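You operate a simulated robot arm through the tools that you are given. There is no shell and no other tool.

The job below is to be done with a simulated two-armed robot. You get a single attempt, and the scene is never put back.

Task
Swing the lamp arm out, switch the lamp on, then brush the dust off disc W3.
Fine: fingers off the glass, don't drop the brush; afterwards leave the brush in its beaker, the lamp off and the arm parked. Where these are worked on the way, their far stop is far enough and under half their travel is too little: lamp arm. What is to be rubbed or washed off counts as gone when no trace of it is left.

The check looks at the end state, three seconds after you hand in, the way a careful person would. Anything else that was tipped, shoved, dropped, spilled or broken makes it a failure.

Robot
Two 7-joint arms with fingered hands on one trunk that stands fixed in place. Base frame: the origin is at the foot of the trunk, x ahead of it, y to its left, z up. Lengths are in m, angles in degrees, forces in N, time in s.
The left shoulder is at [0.06, 0.138, 0.947], the right one opposite. With the tool pointing down near the work surface each hand reaches from about 0.42 to 0.92 m from the base axis, measured 20 degrees to its own side. Payload 4 kg a hand.
Tool frame (each hand has its own): the origin (TCP) lies between the finger pads and is the grasp point; the fingertips stand 0.036 m ahead of it; z points along the fingers, y is the line along which they close. The gripper opens to 0.12 m. The gripper's body begins 0.042 m behind the TCP. The gripper is a hand of 5 fingers: y runs from the thumb to the fingers, the wrist lies at [-0.015, -0.109, -0.2] in the tool frame, and closing takes about 1.5 s.
Orientation is told as [roll, pitch, yaw] about the base's x, y, z axes, in that order, counted from this pose: with the fingers straight down and the wrist toward the robot, the tool's x, y and z point along [0, 1, 0], [1, 0, 0] and [0, 0, -1] of the base frame.

Tools
- The arms move only by the tool servo_tool. It takes "left_series", "right_series" or both (then of equal length, played together; a hand with none holds still); each is a list of rows, each a list of 3 entries, a list of its own where there are three numbers: the shift along the base's x, y, z in mm, then the turn, a rotation vector about the base's x, y, z in degrees, then the opening, from 0 (shut) to 1 (fully open). In form: [[[x, y, z], [rx, ry, rz], fingers], ...]. A call has 1 to 20 rows; each row shifts and turns the commanded pose from where the row before left it. Each row takes 0.2 s and may step no farther than 0.05 m and 8.6 degrees from the row before; otherwise, or with a gripper value out of range, the whole call is refused. Where a pose cannot be reached the arm comes as near as it can. A force on the tool above 40 N (or 10 N above the force at the start of the call, whichever is more), or a blocked arm, ends the call early, and 0.2 s more pass. The fingers move at their own pace (about 0.153 m/s each) and stop on an object; they squeeze with about 24 N. The grip force told is the motor's: it shows also when the fingers shut on nothing. Time passes only in rows, and 0.2 s behind the last, so rows that do not move let the fingers close. The reply holds the time, the measured pose of the TCP, the force on the tool along the base axes, the opening and the grip force, in the units named above and with some noise, with the torque about the TCP (base axes, N m) and any sound that the robot's microphone picked up, and new pictures: "show" is both (left out), scene, wrist or none (wrist: the cameras of the hands that moved).
- Cameras (640 x 400 px; columns grow to the right, rows downward): "scene" is now at [0.0439, 0.0582, 1.5968]; the picture's right is [0.58, -0.82, 0.00], its down [-0.49, -0.34, -0.80] and it looks along [0.66, 0.46, -0.60] (base axes); focal length 342 px, centre (320, 200). "left" rides on the left gripper at [-0.069, -0.079, -0.131] in its tool frame; the picture's right is [-0.79, -0.29, 0.55], its down [0.55, -0.74, 0.40] and it looks along [0.29, 0.61, 0.74] (tool axes); focal length 222 px, centre (320, 200). "right" rides on the right gripper at [0.069, -0.079, -0.131] in its tool frame; the picture's right is [-0.78, 0.29, -0.55], its down [-0.55, -0.73, 0.40] and it looks along [-0.29, 0.61, 0.74] (tool axes); focal length 222 px, centre (320, 200). There is no depth. A picture from a camera that has moved, and an enlarged one, comes with that camera's place and axes in the base frame and with its lens. The place of the scene camera against the robot may be out by one fixed shift of up to 0.012 m in any direction.
- move_column(by): slides the trunk up (or, below 0, down) by that many m; the arms and the scene camera ride with it, the base frame stays. It gives what a move gives, with no picture.
- hand_shape(shape, hand): the hand has 5 fingers and takes this shape, open, in about a second: jaw (thumb against the fingers, like two jaws); tri (thumb and two fingers); tip (a fingertip pinch); poke (one finger out to press); point (the index stretched); flat (the hand flat); cup (the hand cupped); fist (a fist). The gripper value then closes the fingers along that shape, each until it touches; the sizes above hold for jaw. It gives what a move gives, with no picture.
- aim_head(pan, tilt): turns the head with the scene camera to pan (to the left, within 86 degrees either way) and tilt (down, from -29 to 69), counted from straight ahead of the robot. It gives what a move gives, and a new picture of the scene camera.
- close_up(camera, box): a new picture of the part [left, top, right, bottom] of that camera's present view, enlarged. The clock stands still meanwhile.
- close_job(): hands the job in; it is judged then, once.

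Places have to be worked out from the pictures, the camera data and where the tool is seen. Open the grippers and draw the arms clear of the work before you hand the job in, unless the task says otherwise.

The tools are called after ">>>" as name(argument=value, ...) on one line, values as JSON. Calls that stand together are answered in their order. servo_tool: Moves the arms, as the interface text tells. Its arguments: {"type":"object","properties":{"left_series":{"type":"array"},"right_series":{"type":"array"},"show":{"type":"string","enum":["both","scene","wrist","none"]}},"required":[]} The other tools are called the same way: move_column (by) slides the trunk up or down; hand_shape (shape, hand) gives the hand a shape; aim_head (pan, tilt) turns the head that bears the scene camera; close_up (camera, box) takes an enlarged picture of a part of a camera's view; close_job () hands the job in.

At the start:

```text
time_s: 0.0
left_eef_pos: [0.335, 0.4715, 1.3284]
left_ee_rot: [0.0, 0.0, -0.1]
left_ft_force: [0.2, 0.0, -0.5]
left_wrist_torque: [0.02, 0.03, 0.01]
left_gripper_width: 0.1198
left_gripper_force: 0.1
left_shape: jaw
right_eef_pos: [0.4795, 0.0889, 1.348]
right_ee_rot: [0.0, -0.1, 0.0]
right_ft_force: [-0.4, 0.1, -1.0]
right_wrist_torque: [0.02, 0.01, 0.01]
right_gripper_width: 0.1197
right_gripper_force: 0.1
right_shape: jaw
trunk travel left (down, up): [-0.525, 0.065]
head pan, tilt: [35.1, 36.7]
```

scene: 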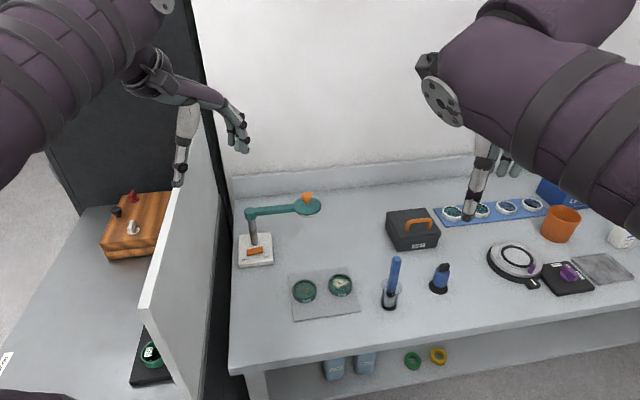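
right: 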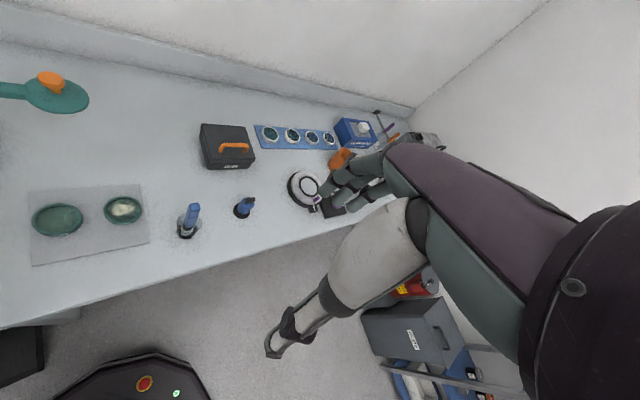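
left: 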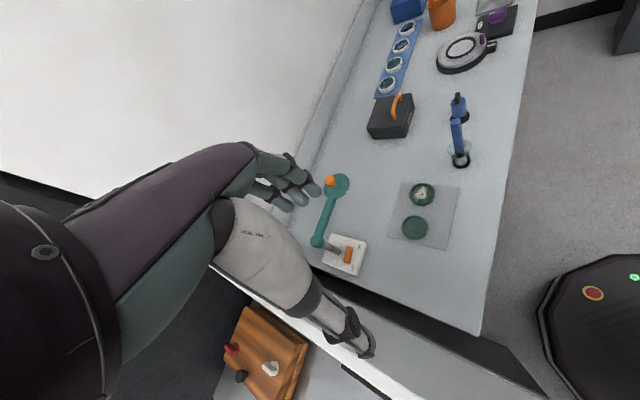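

I'll begin by looking closer at the lamp, the discs and the brush in the current scene view.

>>> close_up(camera="scene", box=[220, 180, 380, 280])

>>> close_up(camera="scene", box=[280, 240, 480, 365])

>>> close_up(camera="scene", box=[420, 170, 640, 307])

```text
4.00 times, centred on (300, 230) of scene
camera zoom: at [0.0439, 0.0582, 1.5968], right [0.58, -0.82, 0.0], down [-0.49, -0.34, -0.8], along [0.66, 0.46, -0.6], focal length 1369 px, centre (400, 80)
```

zoom: 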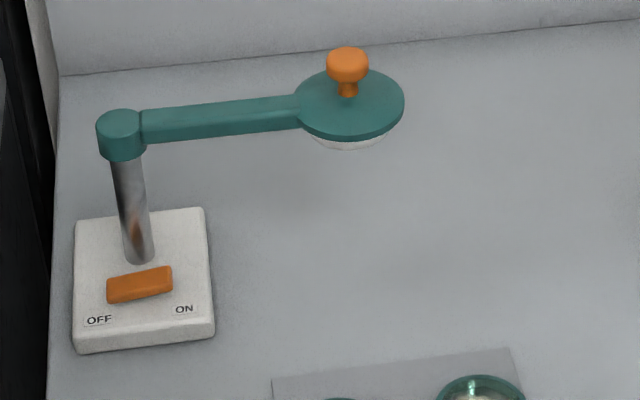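

```text
3.20 times, centred on (380, 302) of scene
camera zoom: at [0.0439, 0.0582, 1.5968], right [0.58, -0.82, 0.0], down [-0.49, -0.34, -0.8], along [0.66, 0.46, -0.6], focal length 1095 px, centre (128, -128)
```

zoom: 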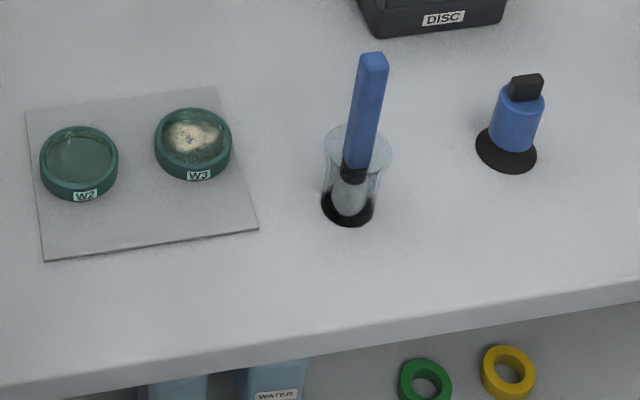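

```text
2.91 times, centred on (530, 238) of scene
camera zoom: at [0.0439, 0.0582, 1.5968], right [0.58, -0.82, 0.0], down [-0.49, -0.34, -0.8], along [0.66, 0.46, -0.6], focal length 996 px, centre (-291, 88)
```

zoom: 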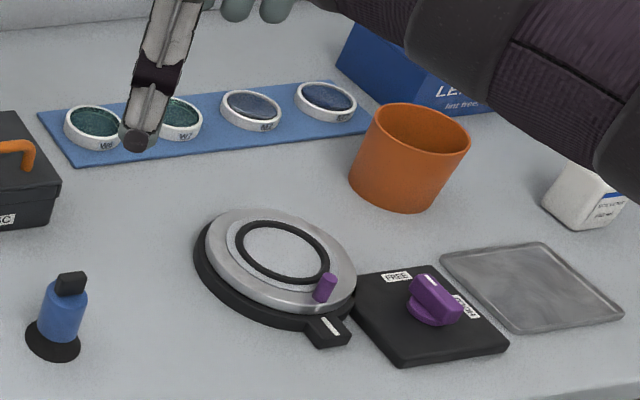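

The scene shows the lamp with its rocker between OFF/ON, and W3 (dusty) on the grey mat next to the brush beaker. I zoom in further on the switch, the disc and the brush, and on the left hand to understand its geometry.

>>> close_up(camera="scene", box=[232, 235, 280, 265])

>>> close_up(camera="scene", box=[320, 265, 368, 295])

>>> close_up(camera="scene", box=[350, 250, 446, 310])

>>> close_up(camera="scene", box=[120, 60, 280, 200])

>>> close_up(camera="left", box=[290, 150, 482, 270])

```text
13.33 times, centred on (256, 250) of scene
camera zoom: at [0.0439, 0.0582, 1.5968], right [0.58, -0.82, 0.0], down [-0.49, -0.34, -0.8], along [0.66, 0.46, -0.6], focal length 4563 px, centre (1173, -467)
```

zoom: 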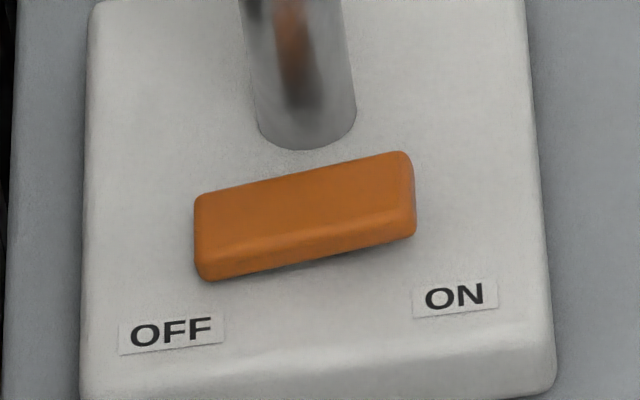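

```text
13.33 times, centred on (344, 280) of scene
camera zoom: at [0.0439, 0.0582, 1.5968], right [0.58, -0.82, 0.0], down [-0.49, -0.34, -0.8], along [0.66, 0.46, -0.6], focal length 4563 px, centre (0, -867)
```

zoom: 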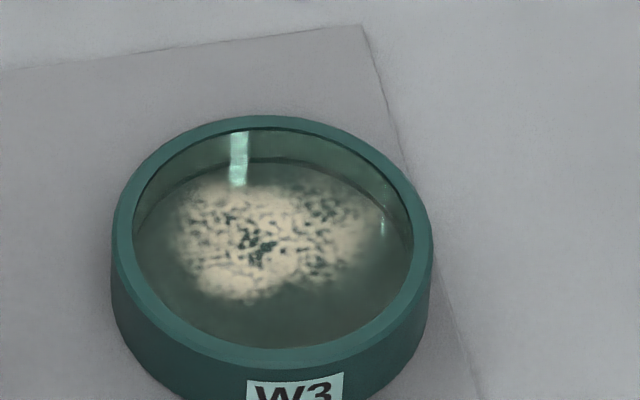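

```text
6.67 times, centred on (398, 280) of scene
camera zoom: at [0.0439, 0.0582, 1.5968], right [0.58, -0.82, 0.0], down [-0.49, -0.34, -0.8], along [0.66, 0.46, -0.6], focal length 2282 px, centre (-200, -333)
```

zoom: 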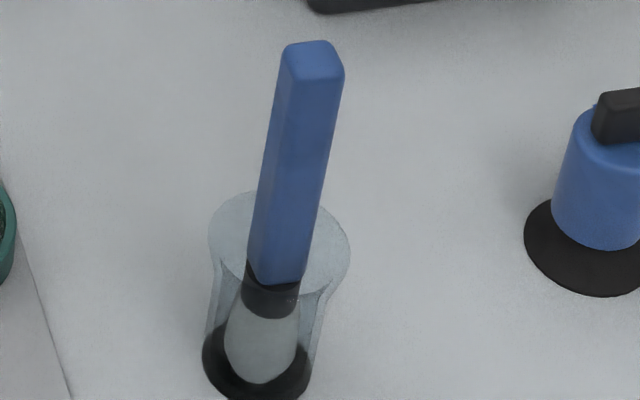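

```text
2.86 times, centred on (200, 130) of scene
camera zoom: at [0.0439, 0.0582, 1.5968], right [0.58, -0.82, 0.0], down [-0.49, -0.34, -0.8], along [0.66, 0.46, -0.6], focal length 978 px, centre (663, 400)
```

zoom: 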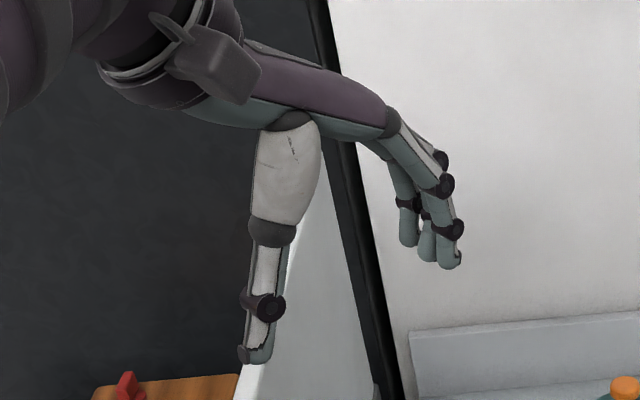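

```text
3.33 times, centred on (386, 210) of left
camera zoom: at [0.2579, 0.4031, 1.4591], right [-0.29, -0.79, -0.55], down [-0.74, 0.55, -0.4], along [0.61, 0.29, -0.74], focal length 740 px, centre (100, 167)
```

zoom: 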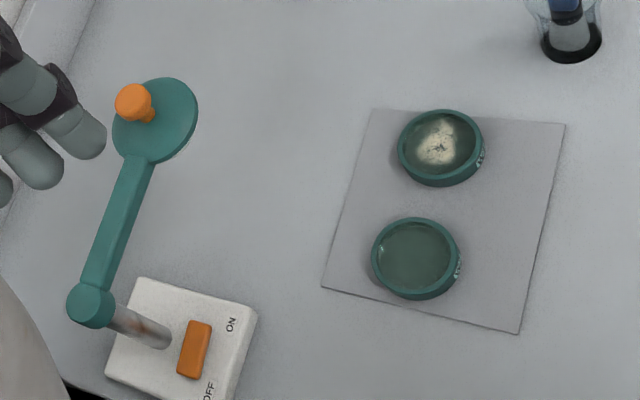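

W3's dust lies on recessed glass in a teal ring, the brush stands upright in a flared beaker, and the rocker's ON end is raised (OFF). From triangulation the table is at z≈0.84, the lamp post near (0.54, 0.645), and the knob near (0.66, 0.535, 1.02). I move the left hand above the lamp knob, yawed 45° to match the bench.

>>> servo_tool(left_series=[[[28, 3, -10], [0, 0, 7.5], 1], [[28, 3, -10], [0, 0, 7.5], 1], [[28, 3, -10], [0, 0, 7.5], 1], [[28, 3, -15], [0, 0, 7.5], 1], [[28, 3, -15], [0, 0, 7.5], 1], [[28, 3, -20], [0, 0, 7.5], 1], [[28, 3, -20], [0, 0, 0], 1], [[28, 3, -20], [0, 0, 0], 1], [[28, 3, -20], [0, 0, 0], 1], [[28, 3, -20], [0, 0, 0], 1]], show="both")

```text
time_s: 2.2
left_eef_pos: [0.6169, 0.502, 1.1681]
left_ee_rot: [0.0, 0.0, 45.1]
left_ft_force: [0.3, 0.2, -0.1]
left_wrist_torque: [-0.01, 0.03, -0.02]
left_gripper_width: 0.1199
left_gripper_force: 0.0
left_shape: jaw
right_eef_pos: [0.4807, 0.0893, 1.3462]
right_ee_rot: [-0.1, 0.1, -0.1]
right_ft_force: [0.7, -0.1, 0.9]
right_wrist_torque: [0.0, 0.04, -0.04]
right_gripper_width: 0.1199
right_gripper_force: 0.0
right_shape: jaw
trunk travel left (down, up): [-0.525, 0.065]
head pan, tilt: [35.1, 36.7]
camera scene: at [0.0452, 0.0584, 1.5967], right [0.58, -0.82, 0.0], down [-0.49, -0.34, -0.8], along [0.66, 0.46, -0.6], focal length 342 px, centre (320, 200)
camera left: at [0.6114, 0.3974, 1.2987], right [0.35, -0.76, -0.55], down [-0.91, -0.13, -0.4], along [0.23, 0.64, -0.74], focal length 222 px, centre (320, 200)
```

scene: 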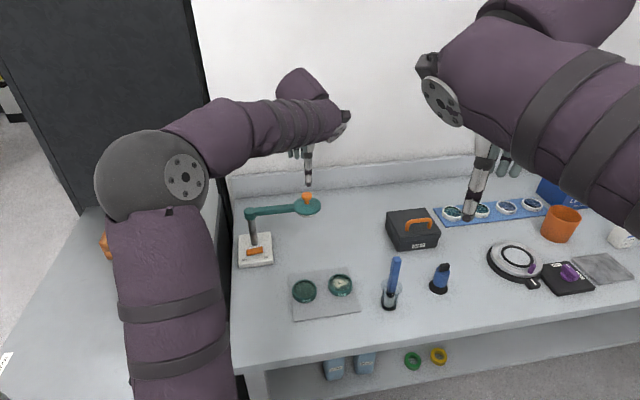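
left: 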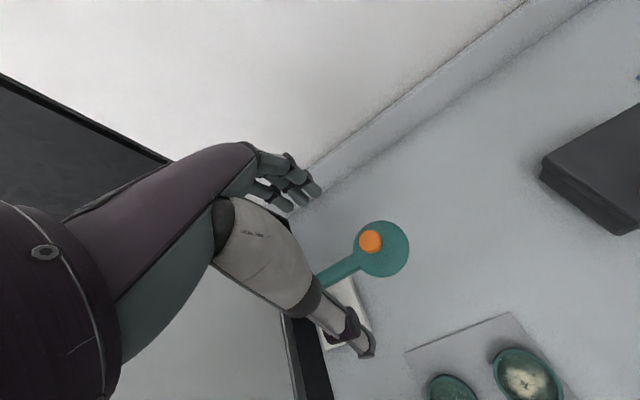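

The knob appears near (0.652, 0.525, 1.025) from the wrist camera. I zoom into the wrist view to pin down the knob, head and base more exactly.

>>> close_up(camera="left", box=[310, 200, 438, 280])

>>> close_up(camera="scene", box=[280, 140, 344, 220])

```text
5.00 times, centred on (374, 240) of left
camera zoom: at [0.6114, 0.3974, 1.2987], right [0.35, -0.76, -0.55], down [-0.91, -0.13, -0.4], along [0.23, 0.64, -0.74], focal length 1111 px, centre (50, 0)
```

zoom: 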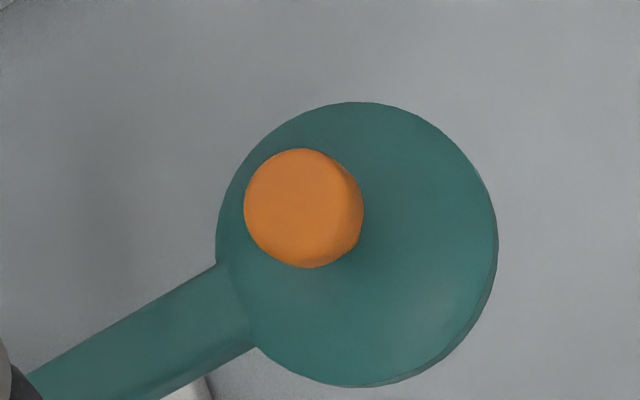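

```text
5.00 times, centred on (312, 180) of scene
camera zoom: at [0.0452, 0.0584, 1.5967], right [0.58, -0.82, 0.0], down [-0.49, -0.34, -0.8], along [0.66, 0.46, -0.6], focal length 1711 px, centre (360, 300)
```

zoom: 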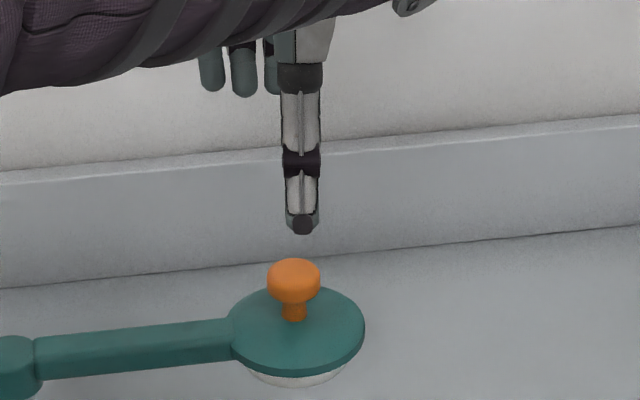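

Knob top is ~0.04 above the head plate (z≈1.03 vs 0.99), knob ~30 mm across at about (0.651, 0.523). I center the open hand over it at z≈1.09 and check.

>>> servo_tool(left_series=[[[17, 11, -20], [0, 0, 0], 1], [[17, 10, -20], [0, 0, 0], 1], [[0, 0, -20], [0, 0, 0], 1], [[0, 0, -15], [0, 0, 0], 1], [[0, 0, 0], [0, 0, 0], 0.8]], show="both")

>>> close_up(camera="scene", box=[256, 150, 384, 230])

>>> close_up(camera="left", box=[240, 150, 400, 250])

```text
time_s: 3.4
left_eef_pos: [0.6507, 0.5224, 1.092]
left_ee_rot: [-0.1, 0.0, 45.0]
left_ft_force: [-0.5, -0.1, -0.5]
left_wrist_torque: [0.01, 0.0, 0.0]
left_gripper_width: 0.0963
left_gripper_force: 0.1
left_shape: jaw
right_eef_pos: [0.4805, 0.0896, 1.3483]
right_ee_rot: [0.0, 0.0, 0.0]
right_ft_force: [0.1, 0.2, 0.5]
right_wrist_torque: [0.01, 0.01, 0.02]
right_gripper_width: 0.1196
right_gripper_force: 0.0
right_shape: jaw
trunk travel left (down, up): [-0.525, 0.065]
head pan, tilt: [35.1, 36.7]
camera scene: at [0.0439, 0.0582, 1.5968], right [0.58, -0.82, 0.0], down [-0.49, -0.34, -0.8], along [0.66, 0.46, -0.6], focal length 342 px, centre (320, 200)
camera left: at [0.6442, 0.4182, 1.2234], right [0.35, -0.76, -0.55], down [-0.91, -0.13, -0.4], along [0.23, 0.64, -0.74], focal length 222 px, centre (320, 200)
```

scene: 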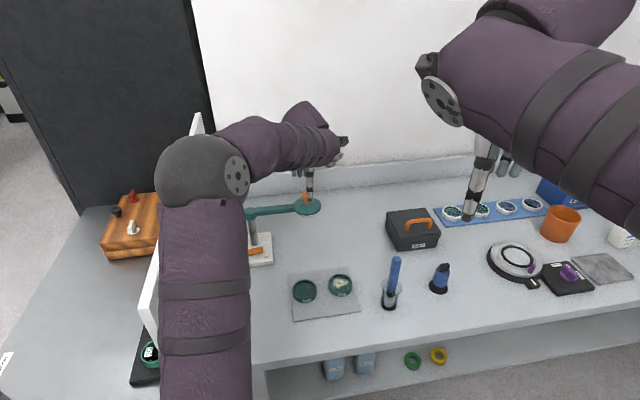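
left: 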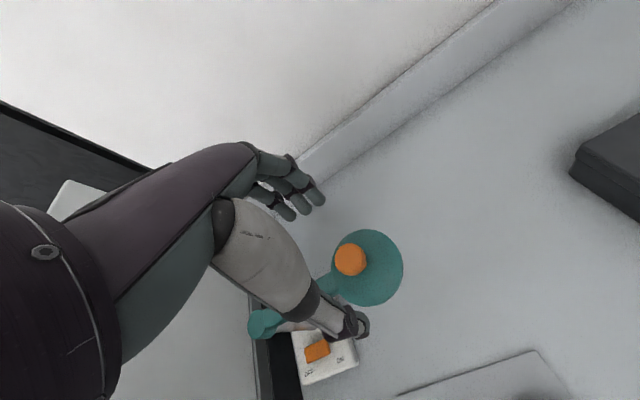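

```text
5.00 times, centred on (320, 190) of scene
camera zoom: at [0.0439, 0.0582, 1.5968], right [0.58, -0.82, 0.0], down [-0.49, -0.34, -0.8], along [0.66, 0.46, -0.6], focal length 1711 px, centre (320, 250)
```

zoom: 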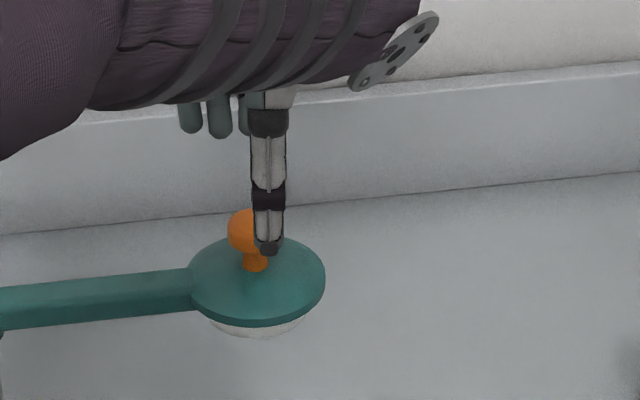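

```text
4.00 times, centred on (320, 200) of left
camera zoom: at [0.6442, 0.4182, 1.2234], right [0.35, -0.76, -0.55], down [-0.91, -0.13, -0.4], along [0.23, 0.64, -0.74], focal length 888 px, centre (320, 200)
```

zoom: 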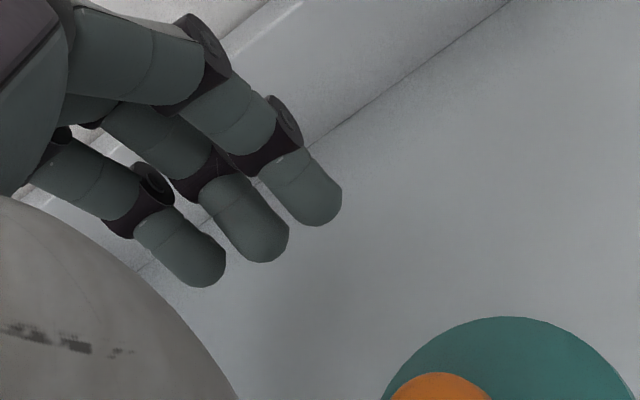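

The wrist view puts the knob exactly under the TCP (about 60 mm below). I descend to z≈1.038, leaving the fingertips ~10 mm above the lamp head, and close on the knob.

>>> servo_tool(left_series=[[[0, 0, -20], [0, 0, 0], 0.8], [[0, 0, -20], [0, 0, 0], 0.8], [[0, 0, -14], [0, 0, 0], 0.8], [[0, 0, 0], [0, 0, 0], 0.5], [[0, 0, 0], [0, 0, 0], 0.2], [[0, 0, 0], [0, 0, 0], 0.0], [[0, 0, 0], [0, 0, 0], 0.0], [[0, 0, 0], [0, 0, 0], 0.0]], show="both")

>>> close_up(camera="scene", box=[256, 150, 384, 230])

```text
time_s: 5.2
left_eef_pos: [0.6492, 0.5204, 1.0398]
left_ee_rot: [0.0, -0.1, 45.0]
left_ft_force: [-5.8, -8.3, 7.5]
left_wrist_torque: [-0.06, -0.06, -0.05]
left_gripper_width: 0.018
left_gripper_force: 24.4
left_shape: jaw
right_eef_pos: [0.4788, 0.0873, 1.3485]
right_ee_rot: [0.0, -0.2, 0.0]
right_ft_force: [-0.5, -0.9, -0.1]
right_wrist_torque: [0.01, 0.02, -0.01]
right_gripper_width: 0.1196
right_gripper_force: 0.0
right_shape: jaw
trunk travel left (down, up): [-0.525, 0.065]
head pan, tilt: [35.1, 36.7]
camera scene: at [0.0426, 0.0566, 1.5969], right [0.58, -0.82, 0.0], down [-0.49, -0.34, -0.8], along [0.66, 0.46, -0.6], focal length 342 px, centre (320, 200)
camera left: at [0.6437, 0.4165, 1.1709], right [0.35, -0.76, -0.55], down [-0.91, -0.13, -0.4], along [0.23, 0.64, -0.74], focal length 222 px, centre (320, 200)
```

scene: 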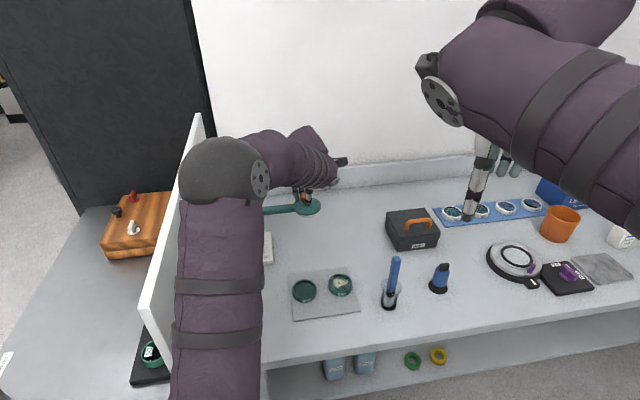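
left: 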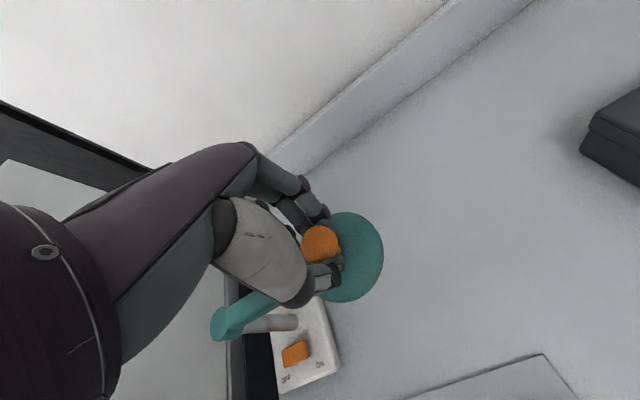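

```text
5.00 times, centred on (320, 190) of scene
camera zoom: at [0.0426, 0.0566, 1.5969], right [0.58, -0.82, 0.0], down [-0.49, -0.34, -0.8], along [0.66, 0.46, -0.6], focal length 1711 px, centre (320, 250)
```

zoom: 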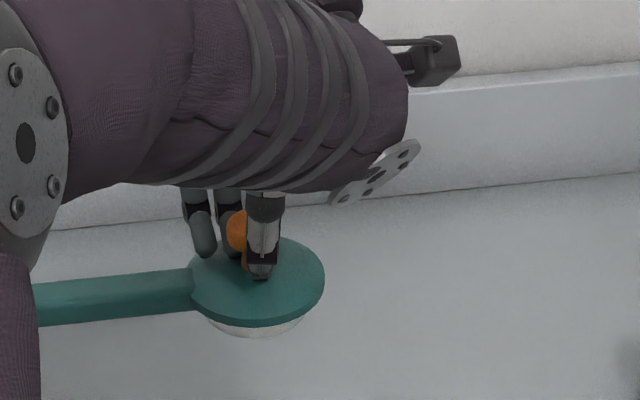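

The knob is gripped (24 N, 18 mm). Hub estimated at (0.535, 0.635) with radius ≈0.162, so I start swinging clockwise (toward the robot) in small arc steps and watch the forces.

>>> servo_tool(left_series=[[[-8, -7.6, 0], [0, 0, -2], 0.0], [[-8.4, -7.2, 0], [0, 0, -2], 0.0], [[-9, -6.5, 0], [0, 0, -2], 0.0], [[-9.5, -6, 0], [0, 0, -2], 0.0]], show="both")

```text
time_s: 6.2
left_eef_pos: [0.6157, 0.4947, 1.0386]
left_ee_rot: [0.0, 0.0, 37.0]
left_ft_force: [2.3, -2.1, 7.5]
left_wrist_torque: [0.06, -0.41, -0.11]
left_gripper_width: 0.017
left_gripper_force: 24.3
left_shape: jaw
right_eef_pos: [0.4801, 0.089, 1.3486]
right_ee_rot: [0.0, 0.0, 0.0]
right_ft_force: [0.8, -0.1, 1.0]
right_wrist_torque: [0.05, 0.0, 0.0]
right_gripper_width: 0.1196
right_gripper_force: 0.1
right_shape: jaw
trunk travel left (down, up): [-0.525, 0.065]
head pan, tilt: [35.1, 36.7]
camera scene: at [0.0433, 0.0574, 1.5968], right [0.58, -0.82, 0.0], down [-0.49, -0.34, -0.8], along [0.66, 0.46, -0.6], focal length 342 px, centre (320, 200)
camera left: at [0.5946, 0.3923, 1.1709], right [0.24, -0.8, -0.55], down [-0.92, 0.0, -0.4], along [0.32, 0.6, -0.74], focal length 222 px, centre (320, 200)
```

scene: 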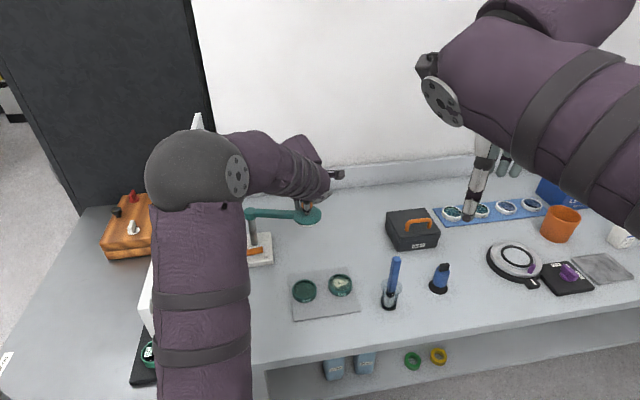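
left: 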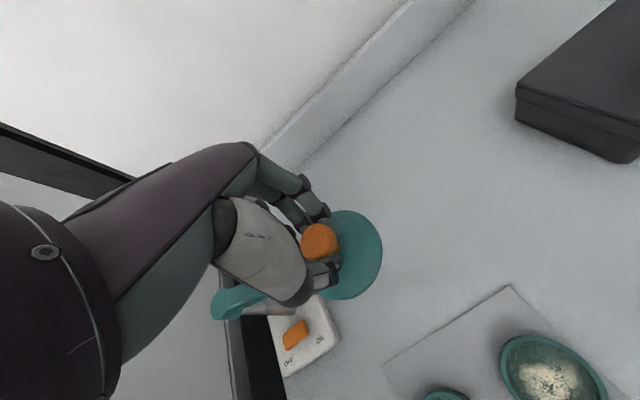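

The arm swings freely with low force. I continue along the arc to about −92°.

>>> servo_tool(left_series=[[[-10.1, -5.3, 0], [0, 0, -2], 0.0], [[-10.2, -4.6, 0], [0, 0, -2], 0.0], [[-10.6, -3.9, 0], [0, 0, -2], 0.0], [[-10.9, -3.1, 0], [0, 0, -2], 0.0], [[-11.1, -2.3, 0], [0, 0, -2], 0.0], [[-11.2, -1.6, 0], [0, 0, -2], 0.0], [[-11.3, -0.8, 0], [0, 0, -2], 0.0], [[-11.3, 0, 0], [0, 0, -2], 0.0]], show="both")

```text
time_s: 8.0
left_eef_pos: [0.5277, 0.4735, 1.0389]
left_ee_rot: [0.0, 0.1, 21.1]
left_ft_force: [0.9, -3.8, 7.4]
left_wrist_torque: [-0.3, -0.5, -0.24]
left_gripper_width: 0.0166
left_gripper_force: 24.3
left_shape: jaw
right_eef_pos: [0.48, 0.0891, 1.3485]
right_ee_rot: [0.0, 0.0, 0.2]
right_ft_force: [-0.4, -0.2, 0.3]
right_wrist_torque: [0.01, -0.02, 0.01]
right_gripper_width: 0.1197
right_gripper_force: 0.0
right_shape: jaw
trunk travel left (down, up): [-0.525, 0.065]
head pan, tilt: [35.1, 36.7]
camera scene: at [0.0432, 0.0573, 1.5968], right [0.58, -0.82, 0.0], down [-0.49, -0.34, -0.8], along [0.66, 0.46, -0.6], focal length 342 px, centre (320, 200)
camera left: at [0.4795, 0.3808, 1.1706], right [0.01, -0.84, -0.55], down [-0.88, 0.25, -0.4], along [0.47, 0.49, -0.74], focal length 222 px, centre (320, 200)
```

scene: 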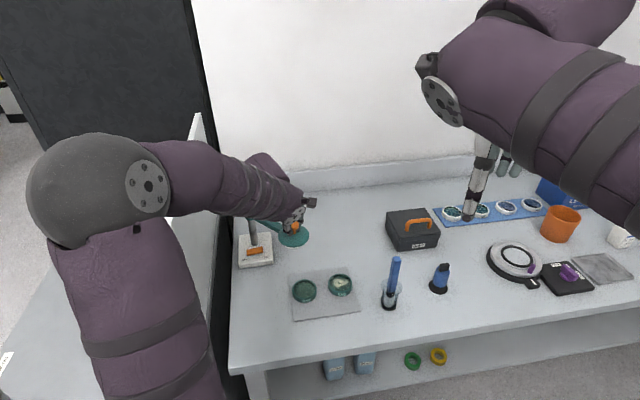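
left: 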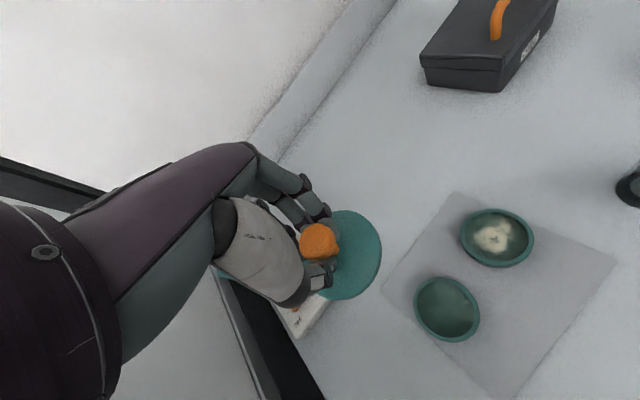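

Now roughly 48° out with forces still low. I continue in short calls, watching for the stop.

>>> servo_tool(left_series=[[[-11.25, 0.8, 0], [0, 0, -2], 0.0], [[-11.15, 1.6, 0], [0, 0, -2], 0.0], [[-11.1, 2.3, 0], [0, 0, -2], 0.0], [[-10.9, 3.1, 0], [0, 0, -2], 0.0], [[0, 0, 0], [0, 0, 0], 0.0]], show="both")

```text
time_s: 9.2
left_eef_pos: [0.4829, 0.4809, 1.0382]
left_ee_rot: [0.0, 0.0, 13.0]
left_ft_force: [1.0, -3.7, 6.7]
left_wrist_torque: [-0.38, -0.46, -0.26]
left_gripper_width: 0.0169
left_gripper_force: 24.1
left_shape: jaw
right_eef_pos: [0.4796, 0.0883, 1.3477]
right_ee_rot: [0.0, 0.0, -0.1]
right_ft_force: [-0.2, -0.5, 0.7]
right_wrist_torque: [0.03, 0.02, 0.03]
right_gripper_width: 0.1196
right_gripper_force: 0.0
right_shape: jaw
trunk travel left (down, up): [-0.525, 0.065]
head pan, tilt: [35.1, 36.7]
camera scene: at [0.0435, 0.0573, 1.5968], right [0.58, -0.82, 0.0], down [-0.49, -0.34, -0.8], along [0.66, 0.46, -0.6], focal length 342 px, centre (320, 200)
camera left: at [0.4232, 0.3965, 1.1705], right [-0.11, -0.83, -0.55], down [-0.84, 0.37, -0.4], along [0.53, 0.42, -0.74], focal length 222 px, centre (320, 200)
```

scene: 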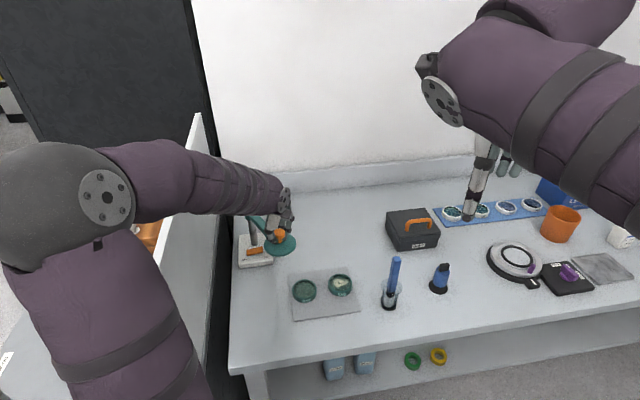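
left: 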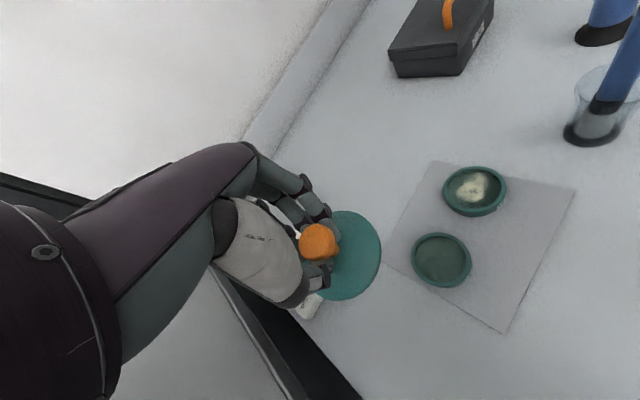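

Still smooth at ~64° of swing. Four more rows of the arc.

>>> servo_tool(left_series=[[[-10.6, 3.9, 0], [0, 0, -2], 0.0], [[-10.3, 4.6, 0], [0, 0, -2], 0.0], [[-10.0, 5.3, 0], [0, 0, -2], 0.0], [[-9.6, 6.0, 0], [0, 0, -2], 0.0], [[0, 0, 0], [0, 0, 0], 0.0]], show="both")

```text
time_s: 10.4
left_eef_pos: [0.4426, 0.5012, 1.0384]
left_ee_rot: [0.1, -0.1, 5.1]
left_ft_force: [1.0, -1.1, 8.2]
left_wrist_torque: [-0.43, -0.51, -0.26]
left_gripper_width: 0.0161
left_gripper_force: 24.0
left_shape: jaw
right_eef_pos: [0.4788, 0.0886, 1.3472]
right_ee_rot: [0.0, 0.0, 0.1]
right_ft_force: [0.1, -0.7, -0.2]
right_wrist_torque: [-0.01, 0.0, 0.03]
right_gripper_width: 0.1194
right_gripper_force: 0.2
right_shape: jaw
trunk travel left (down, up): [-0.525, 0.065]
head pan, tilt: [35.1, 36.7]
camera scene: at [0.0436, 0.0576, 1.5968], right [0.58, -0.82, 0.0], down [-0.49, -0.34, -0.8], along [0.66, 0.46, -0.6], focal length 342 px, centre (320, 200)
camera left: at [0.3711, 0.4258, 1.1702], right [-0.22, -0.81, -0.55], down [-0.78, 0.48, -0.4], along [0.59, 0.34, -0.74], focal length 222 px, centre (320, 200)
```

scene: 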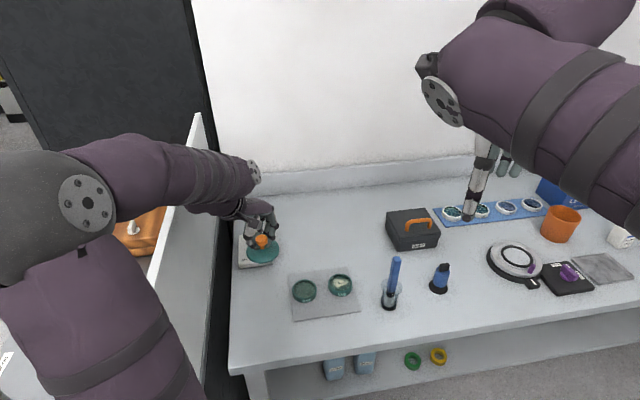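
left: 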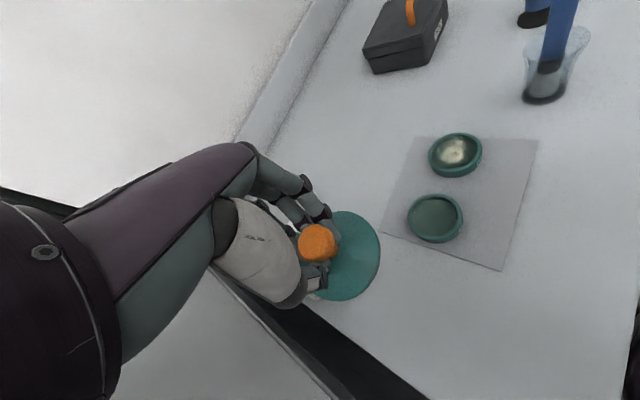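

Swing is ~80° with no stop yet. I proceed two small rows at a time to find the stop gently.

>>> servo_tool(left_series=[[[-9.1, 6.7, 0], [0, 0, -2], 0.0], [[-8.6, 7.4, 0], [0, 0, -2], 0.0], [[0, 0, 0], [0, 0, 0], 0.0]], show="wrist")

```text
time_s: 11.2
left_eef_pos: [0.4248, 0.5147, 1.039]
left_ee_rot: [0.0, -0.1, 1.0]
left_ft_force: [0.2, -3.1, 4.1]
left_wrist_torque: [-0.49, -0.44, -0.27]
left_gripper_width: 0.0157
left_gripper_force: 24.1
left_shape: jaw
right_eef_pos: [0.481, 0.0891, 1.3484]
right_ee_rot: [0.0, 0.0, 0.0]
right_ft_force: [-0.4, 0.6, 0.6]
right_wrist_torque: [0.0, -0.01, -0.01]
right_gripper_width: 0.1196
right_gripper_force: 0.0
right_shape: jaw
trunk travel left (down, up): [-0.525, 0.065]
head pan, tilt: [35.1, 36.7]
camera left: at [0.3484, 0.4451, 1.1703], right [-0.28, -0.79, -0.55], down [-0.74, 0.54, -0.4], along [0.61, 0.3, -0.74], focal length 222 px, centre (320, 200)
```

left: 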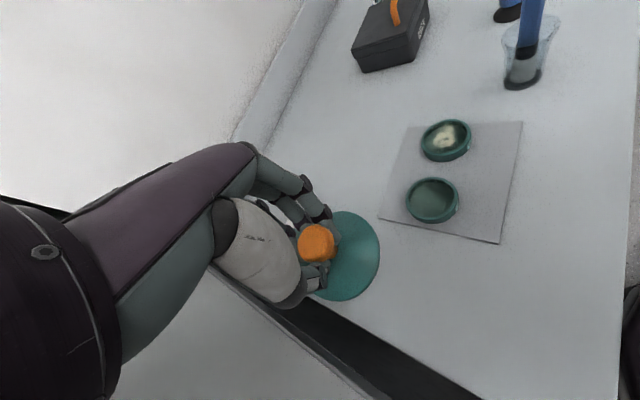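

No stop at ~88°. Two more small rows.

>>> servo_tool(left_series=[[[-4.1, 3.9, 0], [0, 0, -1], 0.0], [[-4.0, 4.0, 0], [0, 0, -1], 0.0], [[-3.9, 4.1, 0], [0, 0, -1], 0.0], [[0, 0, 0], [0, 0, 0], 0.0]], show="scene")

```text
time_s: 12.2
left_eef_pos: [0.415, 0.5223, 1.0396]
left_ee_rot: [0.0, 0.0, -2.2]
left_ft_force: [5.9, -20.2, 4.5]
left_wrist_torque: [-1.12, -0.64, -0.42]
left_gripper_width: 0.0141
left_gripper_force: 24.3
left_shape: jaw
right_eef_pos: [0.4815, 0.0852, 1.3475]
right_ee_rot: [0.0, 0.1, 0.0]
right_ft_force: [0.8, -0.5, 0.9]
right_wrist_torque: [-0.01, -0.01, 0.01]
right_gripper_width: 0.1198
right_gripper_force: 0.1
right_shape: jaw
trunk travel left (down, up): [-0.525, 0.065]
head pan, tilt: [35.1, 36.7]
camera scene: at [0.0454, 0.0546, 1.5969], right [0.57, -0.82, 0.0], down [-0.49, -0.34, -0.8], along [0.66, 0.46, -0.6], focal length 342 px, centre (320, 200)
```

scene: 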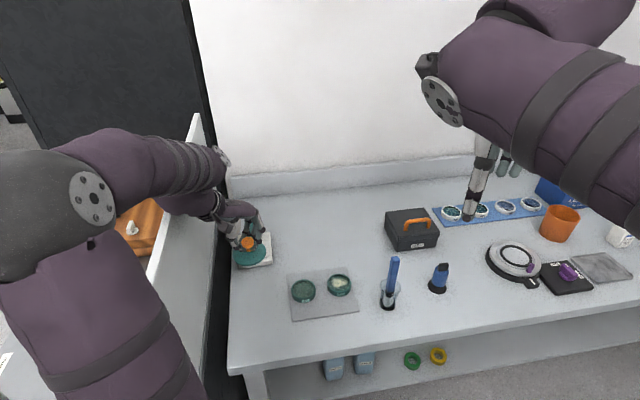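

A 20 N reaction appeared at about 91° of swing: this is the far stop. I ease back a few mm to relax, then open the fingers and check that the lamp arm stays put.

>>> servo_tool(left_series=[[[1.5, -4, 0], [0, 0, 0], 0.0], [[0, 0, 0], [0, 0, 0], 0.0], [[0, 0, 0], [0, 0, 0], 0.3], [[0, 0, 0], [0, 0, 0], 0.6], [[0, 0, 0], [0, 0, 0], 0.8], [[0, 0, 0], [0, 0, 0], 0.8]], show="both")

```text
time_s: 13.6
left_eef_pos: [0.4148, 0.524, 1.0405]
left_ee_rot: [0.2, 0.0, -1.8]
left_ft_force: [-1.2, 0.0, 5.6]
left_wrist_torque: [-0.1, -0.29, -0.11]
left_gripper_width: 0.0954
left_gripper_force: 0.0
left_shape: jaw
right_eef_pos: [0.4805, 0.0881, 1.3484]
right_ee_rot: [0.0, 0.0, 0.1]
right_ft_force: [-0.2, -0.2, 0.5]
right_wrist_torque: [0.03, 0.0, 0.04]
right_gripper_width: 0.1194
right_gripper_force: 0.0
right_shape: jaw
trunk travel left (down, up): [-0.525, 0.065]
head pan, tilt: [35.1, 36.7]
camera scene: at [0.0442, 0.0558, 1.597], right [0.58, -0.82, 0.0], down [-0.49, -0.34, -0.8], along [0.66, 0.46, -0.6], focal length 342 px, centre (320, 200)
camera left: at [0.3346, 0.457, 1.1717], right [-0.32, -0.77, -0.55], down [-0.72, 0.58, -0.4], along [0.62, 0.27, -0.73], focal length 222 px, centre (320, 200)
```

scene: 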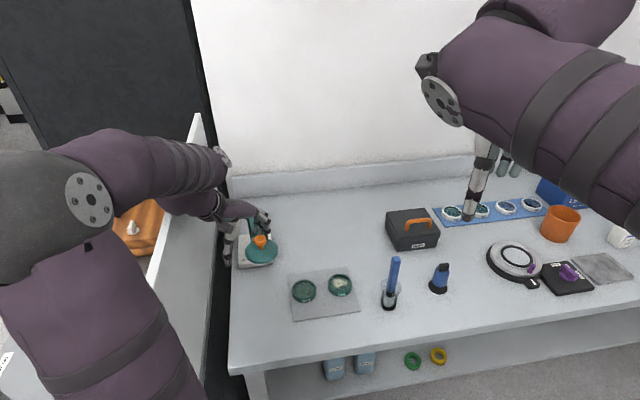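
left: 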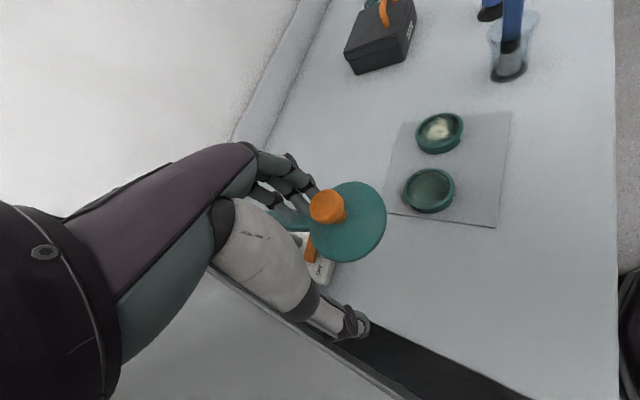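

After opening, the lamp arm sits at about −125° (≈81° out), the knob near (0.445, 0.507) next to my index finger. I recentre the open hand around it and lift straight up.

>>> servo_tool(left_series=[[[8, -4, 0], [0, 0, 0], 0.9], [[8, -4, 0], [0, 0, 0], 1.0], [[0, 0, 10], [0, 0, 0], 1.0], [[0, 0, 25], [0, 0, 0], 1.0], [[0, 0, 40], [0, 0, 0], 1.0], [[0, 0, 40], [0, 0, 0], 1.0]], show="both")

```text
time_s: 15.0
left_eef_pos: [0.4304, 0.516, 1.1546]
left_ee_rot: [0.0, 0.1, -1.9]
left_ft_force: [0.3, -0.2, -0.2]
left_wrist_torque: [-0.03, 0.02, -0.03]
left_gripper_width: 0.1198
left_gripper_force: 0.1
left_shape: jaw
right_eef_pos: [0.4797, 0.0894, 1.3473]
right_ee_rot: [0.0, 0.0, 0.1]
right_ft_force: [-0.4, -0.4, 0.1]
right_wrist_torque: [0.01, 0.0, -0.01]
right_gripper_width: 0.1196
right_gripper_force: 0.1
right_shape: jaw
trunk travel left (down, up): [-0.525, 0.065]
head pan, tilt: [35.1, 36.7]
camera scene: at [0.0437, 0.0579, 1.5968], right [0.58, -0.82, 0.0], down [-0.49, -0.34, -0.8], along [0.66, 0.46, -0.6], focal length 342 px, centre (320, 200)
camera left: at [0.3508, 0.4501, 1.2857], right [-0.32, -0.77, -0.55], down [-0.72, 0.57, -0.4], along [0.62, 0.27, -0.74], focal length 222 px, centre (320, 200)
```

scene: 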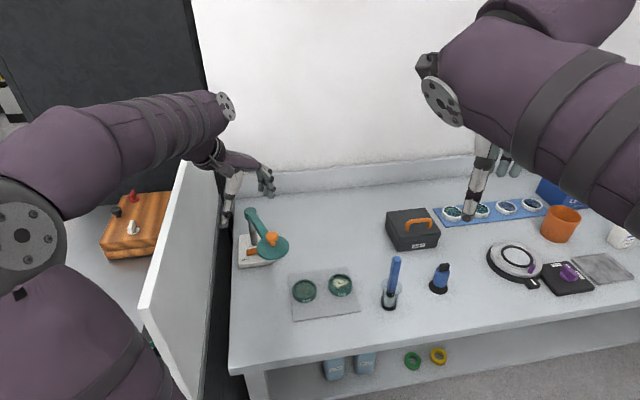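
left: 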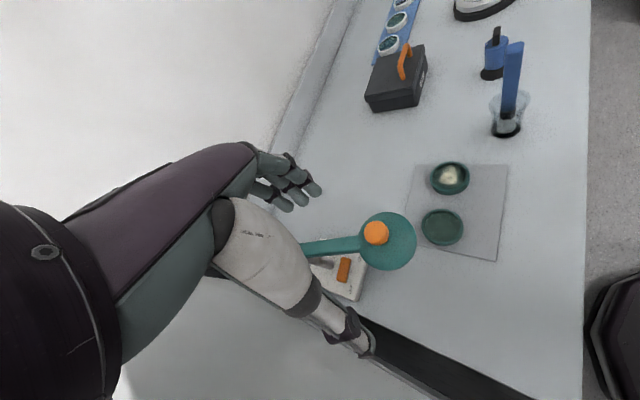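

The lamp arm seems to have drifted back to about −115°. I need to know whether it is still moving, so I raise the left hand a bit and look again.

>>> servo_tool(left_series=[[[0, 0, 20], [0, 0, 0], 1.0], [[0, 0, 20], [0, 0, 0], 1.0], [[0, 0, 0], [0, 0, 0], 1.0], [[0, 0, 0], [0, 0, 0], 1.0], [[0, 0, 0], [0, 0, 0], 1.0]], show="both")

>>> close_up(camera="scene", box=[216, 190, 312, 280])

```text
time_s: 16.2
left_eef_pos: [0.4318, 0.516, 1.1946]
left_ee_rot: [0.1, 0.0, -1.9]
left_ft_force: [-0.6, 0.0, -0.3]
left_wrist_torque: [0.01, 0.0, 0.01]
left_gripper_width: 0.1199
left_gripper_force: 0.1
left_shape: jaw
right_eef_pos: [0.4799, 0.0894, 1.3474]
right_ee_rot: [0.0, 0.0, -0.1]
right_ft_force: [-0.5, -0.4, -0.1]
right_wrist_torque: [0.02, 0.01, 0.0]
right_gripper_width: 0.1199
right_gripper_force: 0.0
right_shape: jaw
trunk travel left (down, up): [-0.525, 0.065]
head pan, tilt: [35.1, 36.7]
camera scene: at [0.0439, 0.0582, 1.5968], right [0.58, -0.82, 0.0], down [-0.49, -0.34, -0.8], along [0.66, 0.46, -0.6], focal length 342 px, centre (320, 200)
camera left: at [0.3511, 0.45, 1.3259], right [-0.32, -0.77, -0.55], down [-0.72, 0.57, -0.4], along [0.62, 0.27, -0.74], focal length 222 px, centre (320, 200)
```

scene: 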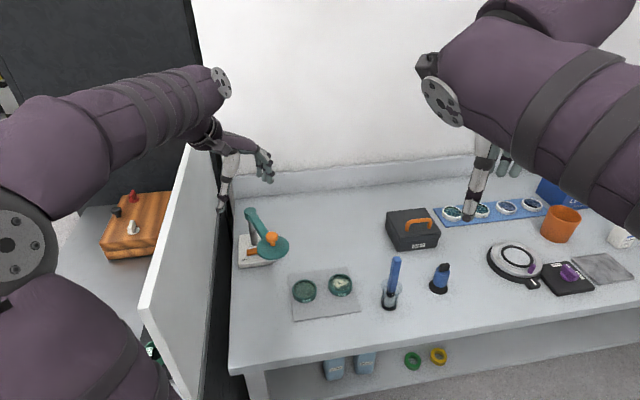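
left: 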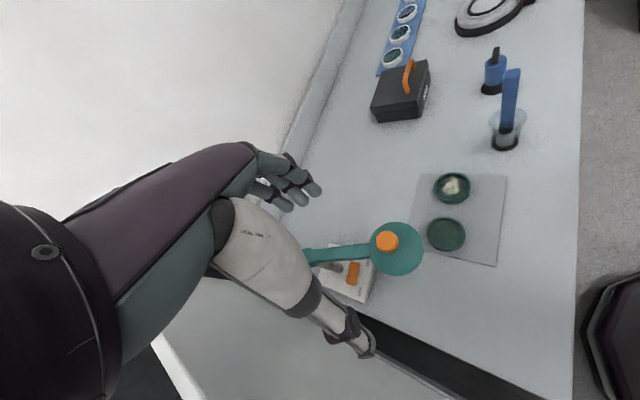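

```text
4.44 times, centred on (264, 235) of scene
camera zoom: at [0.0439, 0.0582, 1.5968], right [0.58, -0.82, 0.0], down [-0.49, -0.34, -0.8], along [0.66, 0.46, -0.6], focal length 1521 px, centre (569, 44)
```

zoom: 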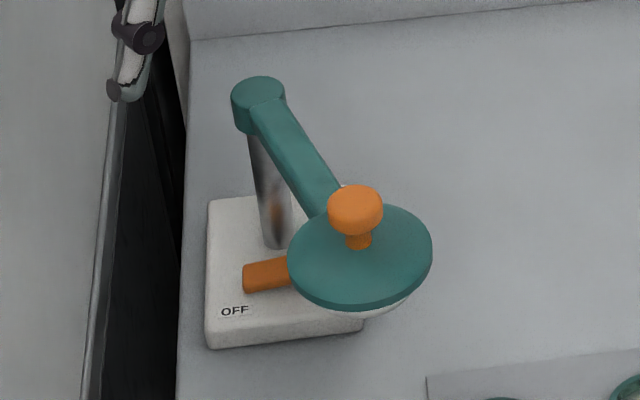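

The arm is stationary at about −114° (≈70° out), so it stays where it is left. For better access to the ON end of the rocker I'll push it back to the far stop with the closed hand: first position to the right of the knob, high, and close.

>>> servo_tool(left_series=[[[21, -9, 0], [0, 0, 0], 0.6], [[21, -9, 0], [0, 0, 0], 0.2], [[22, -9, 0], [0, 0, 0], 0.0], [[22, -8, 0], [0, 0, 0], 0.0], [[0, 0, -40], [0, 0, 0], 0.0], [[0, 0, -40], [0, 0, 0], 0.0], [[0, 0, 0], [0, 0, 0], 0.0]], show="both")

>>> close_up(camera="scene", box=[216, 170, 328, 240])

>>> close_up(camera="left", box=[240, 160, 400, 260])

```text
time_s: 17.8
left_eef_pos: [0.5153, 0.4813, 1.1119]
left_ee_rot: [0.0, -0.1, -1.9]
left_ft_force: [-0.3, -0.9, -0.5]
left_wrist_torque: [-0.02, 0.02, 0.0]
left_gripper_width: 0.0
left_gripper_force: 23.6
left_shape: jaw
right_eef_pos: [0.4793, 0.0884, 1.3477]
right_ee_rot: [0.0, 0.0, 0.2]
right_ft_force: [-0.1, -0.4, 0.0]
right_wrist_torque: [-0.02, 0.0, 0.02]
right_gripper_width: 0.1195
right_gripper_force: 0.0
right_shape: jaw
trunk travel left (down, up): [-0.525, 0.065]
head pan, tilt: [35.1, 36.7]
camera scene: at [0.0435, 0.0581, 1.5968], right [0.58, -0.82, 0.0], down [-0.49, -0.34, -0.8], along [0.66, 0.46, -0.6], focal length 342 px, centre (320, 200)
camera left: at [0.4363, 0.4148, 1.2444], right [-0.32, -0.77, -0.55], down [-0.72, 0.57, -0.4], along [0.62, 0.27, -0.74], focal length 222 px, centre (320, 200)
```

scene: 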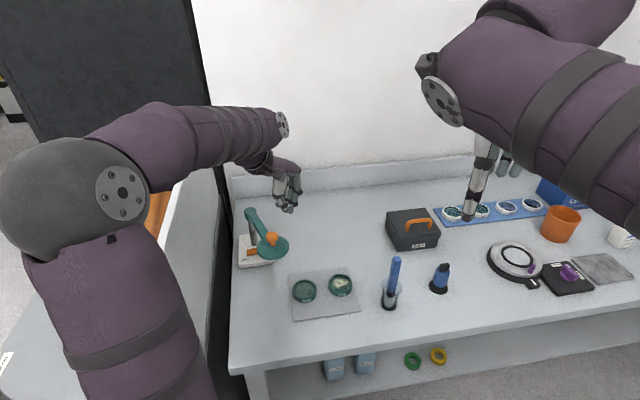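
left: 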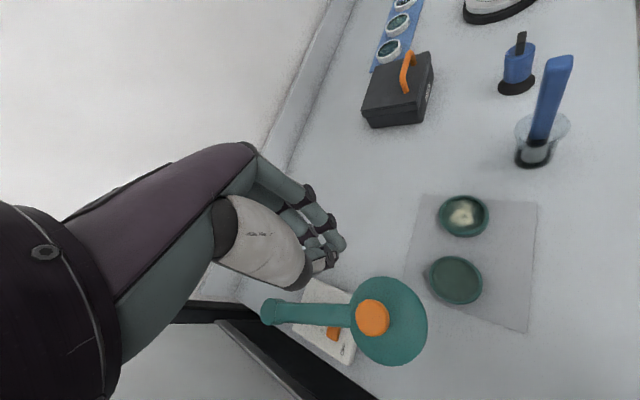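

```text
5.71 times, centred on (272, 205) of scene
camera zoom: at [0.0435, 0.0581, 1.5968], right [0.58, -0.82, 0.0], down [-0.49, -0.34, -0.8], along [0.66, 0.46, -0.6], focal length 1956 px, centre (594, 171)
```

zoom: 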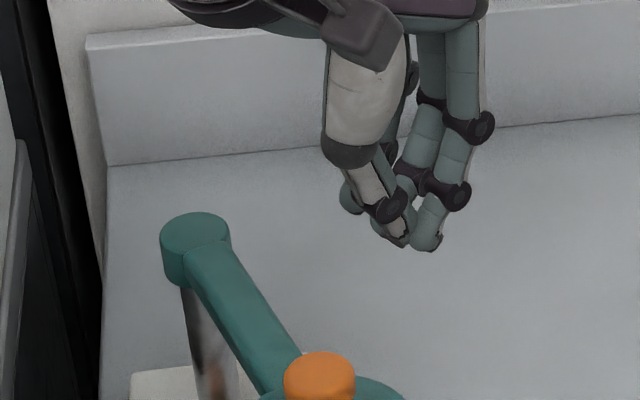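

```text
4.00 times, centred on (320, 210) of left
camera zoom: at [0.4363, 0.4148, 1.2444], right [-0.32, -0.77, -0.55], down [-0.72, 0.57, -0.4], along [0.62, 0.27, -0.74], focal length 888 px, centre (320, 160)
```

zoom: 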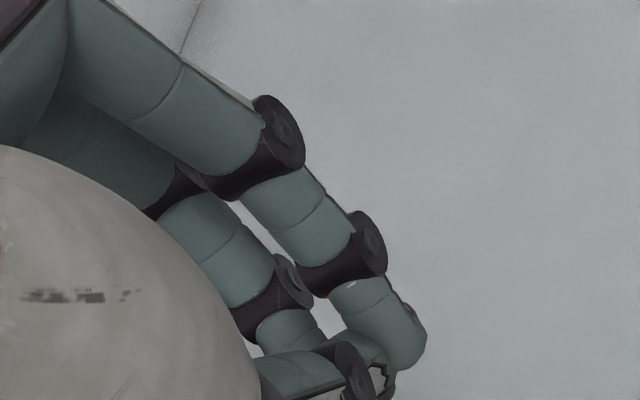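

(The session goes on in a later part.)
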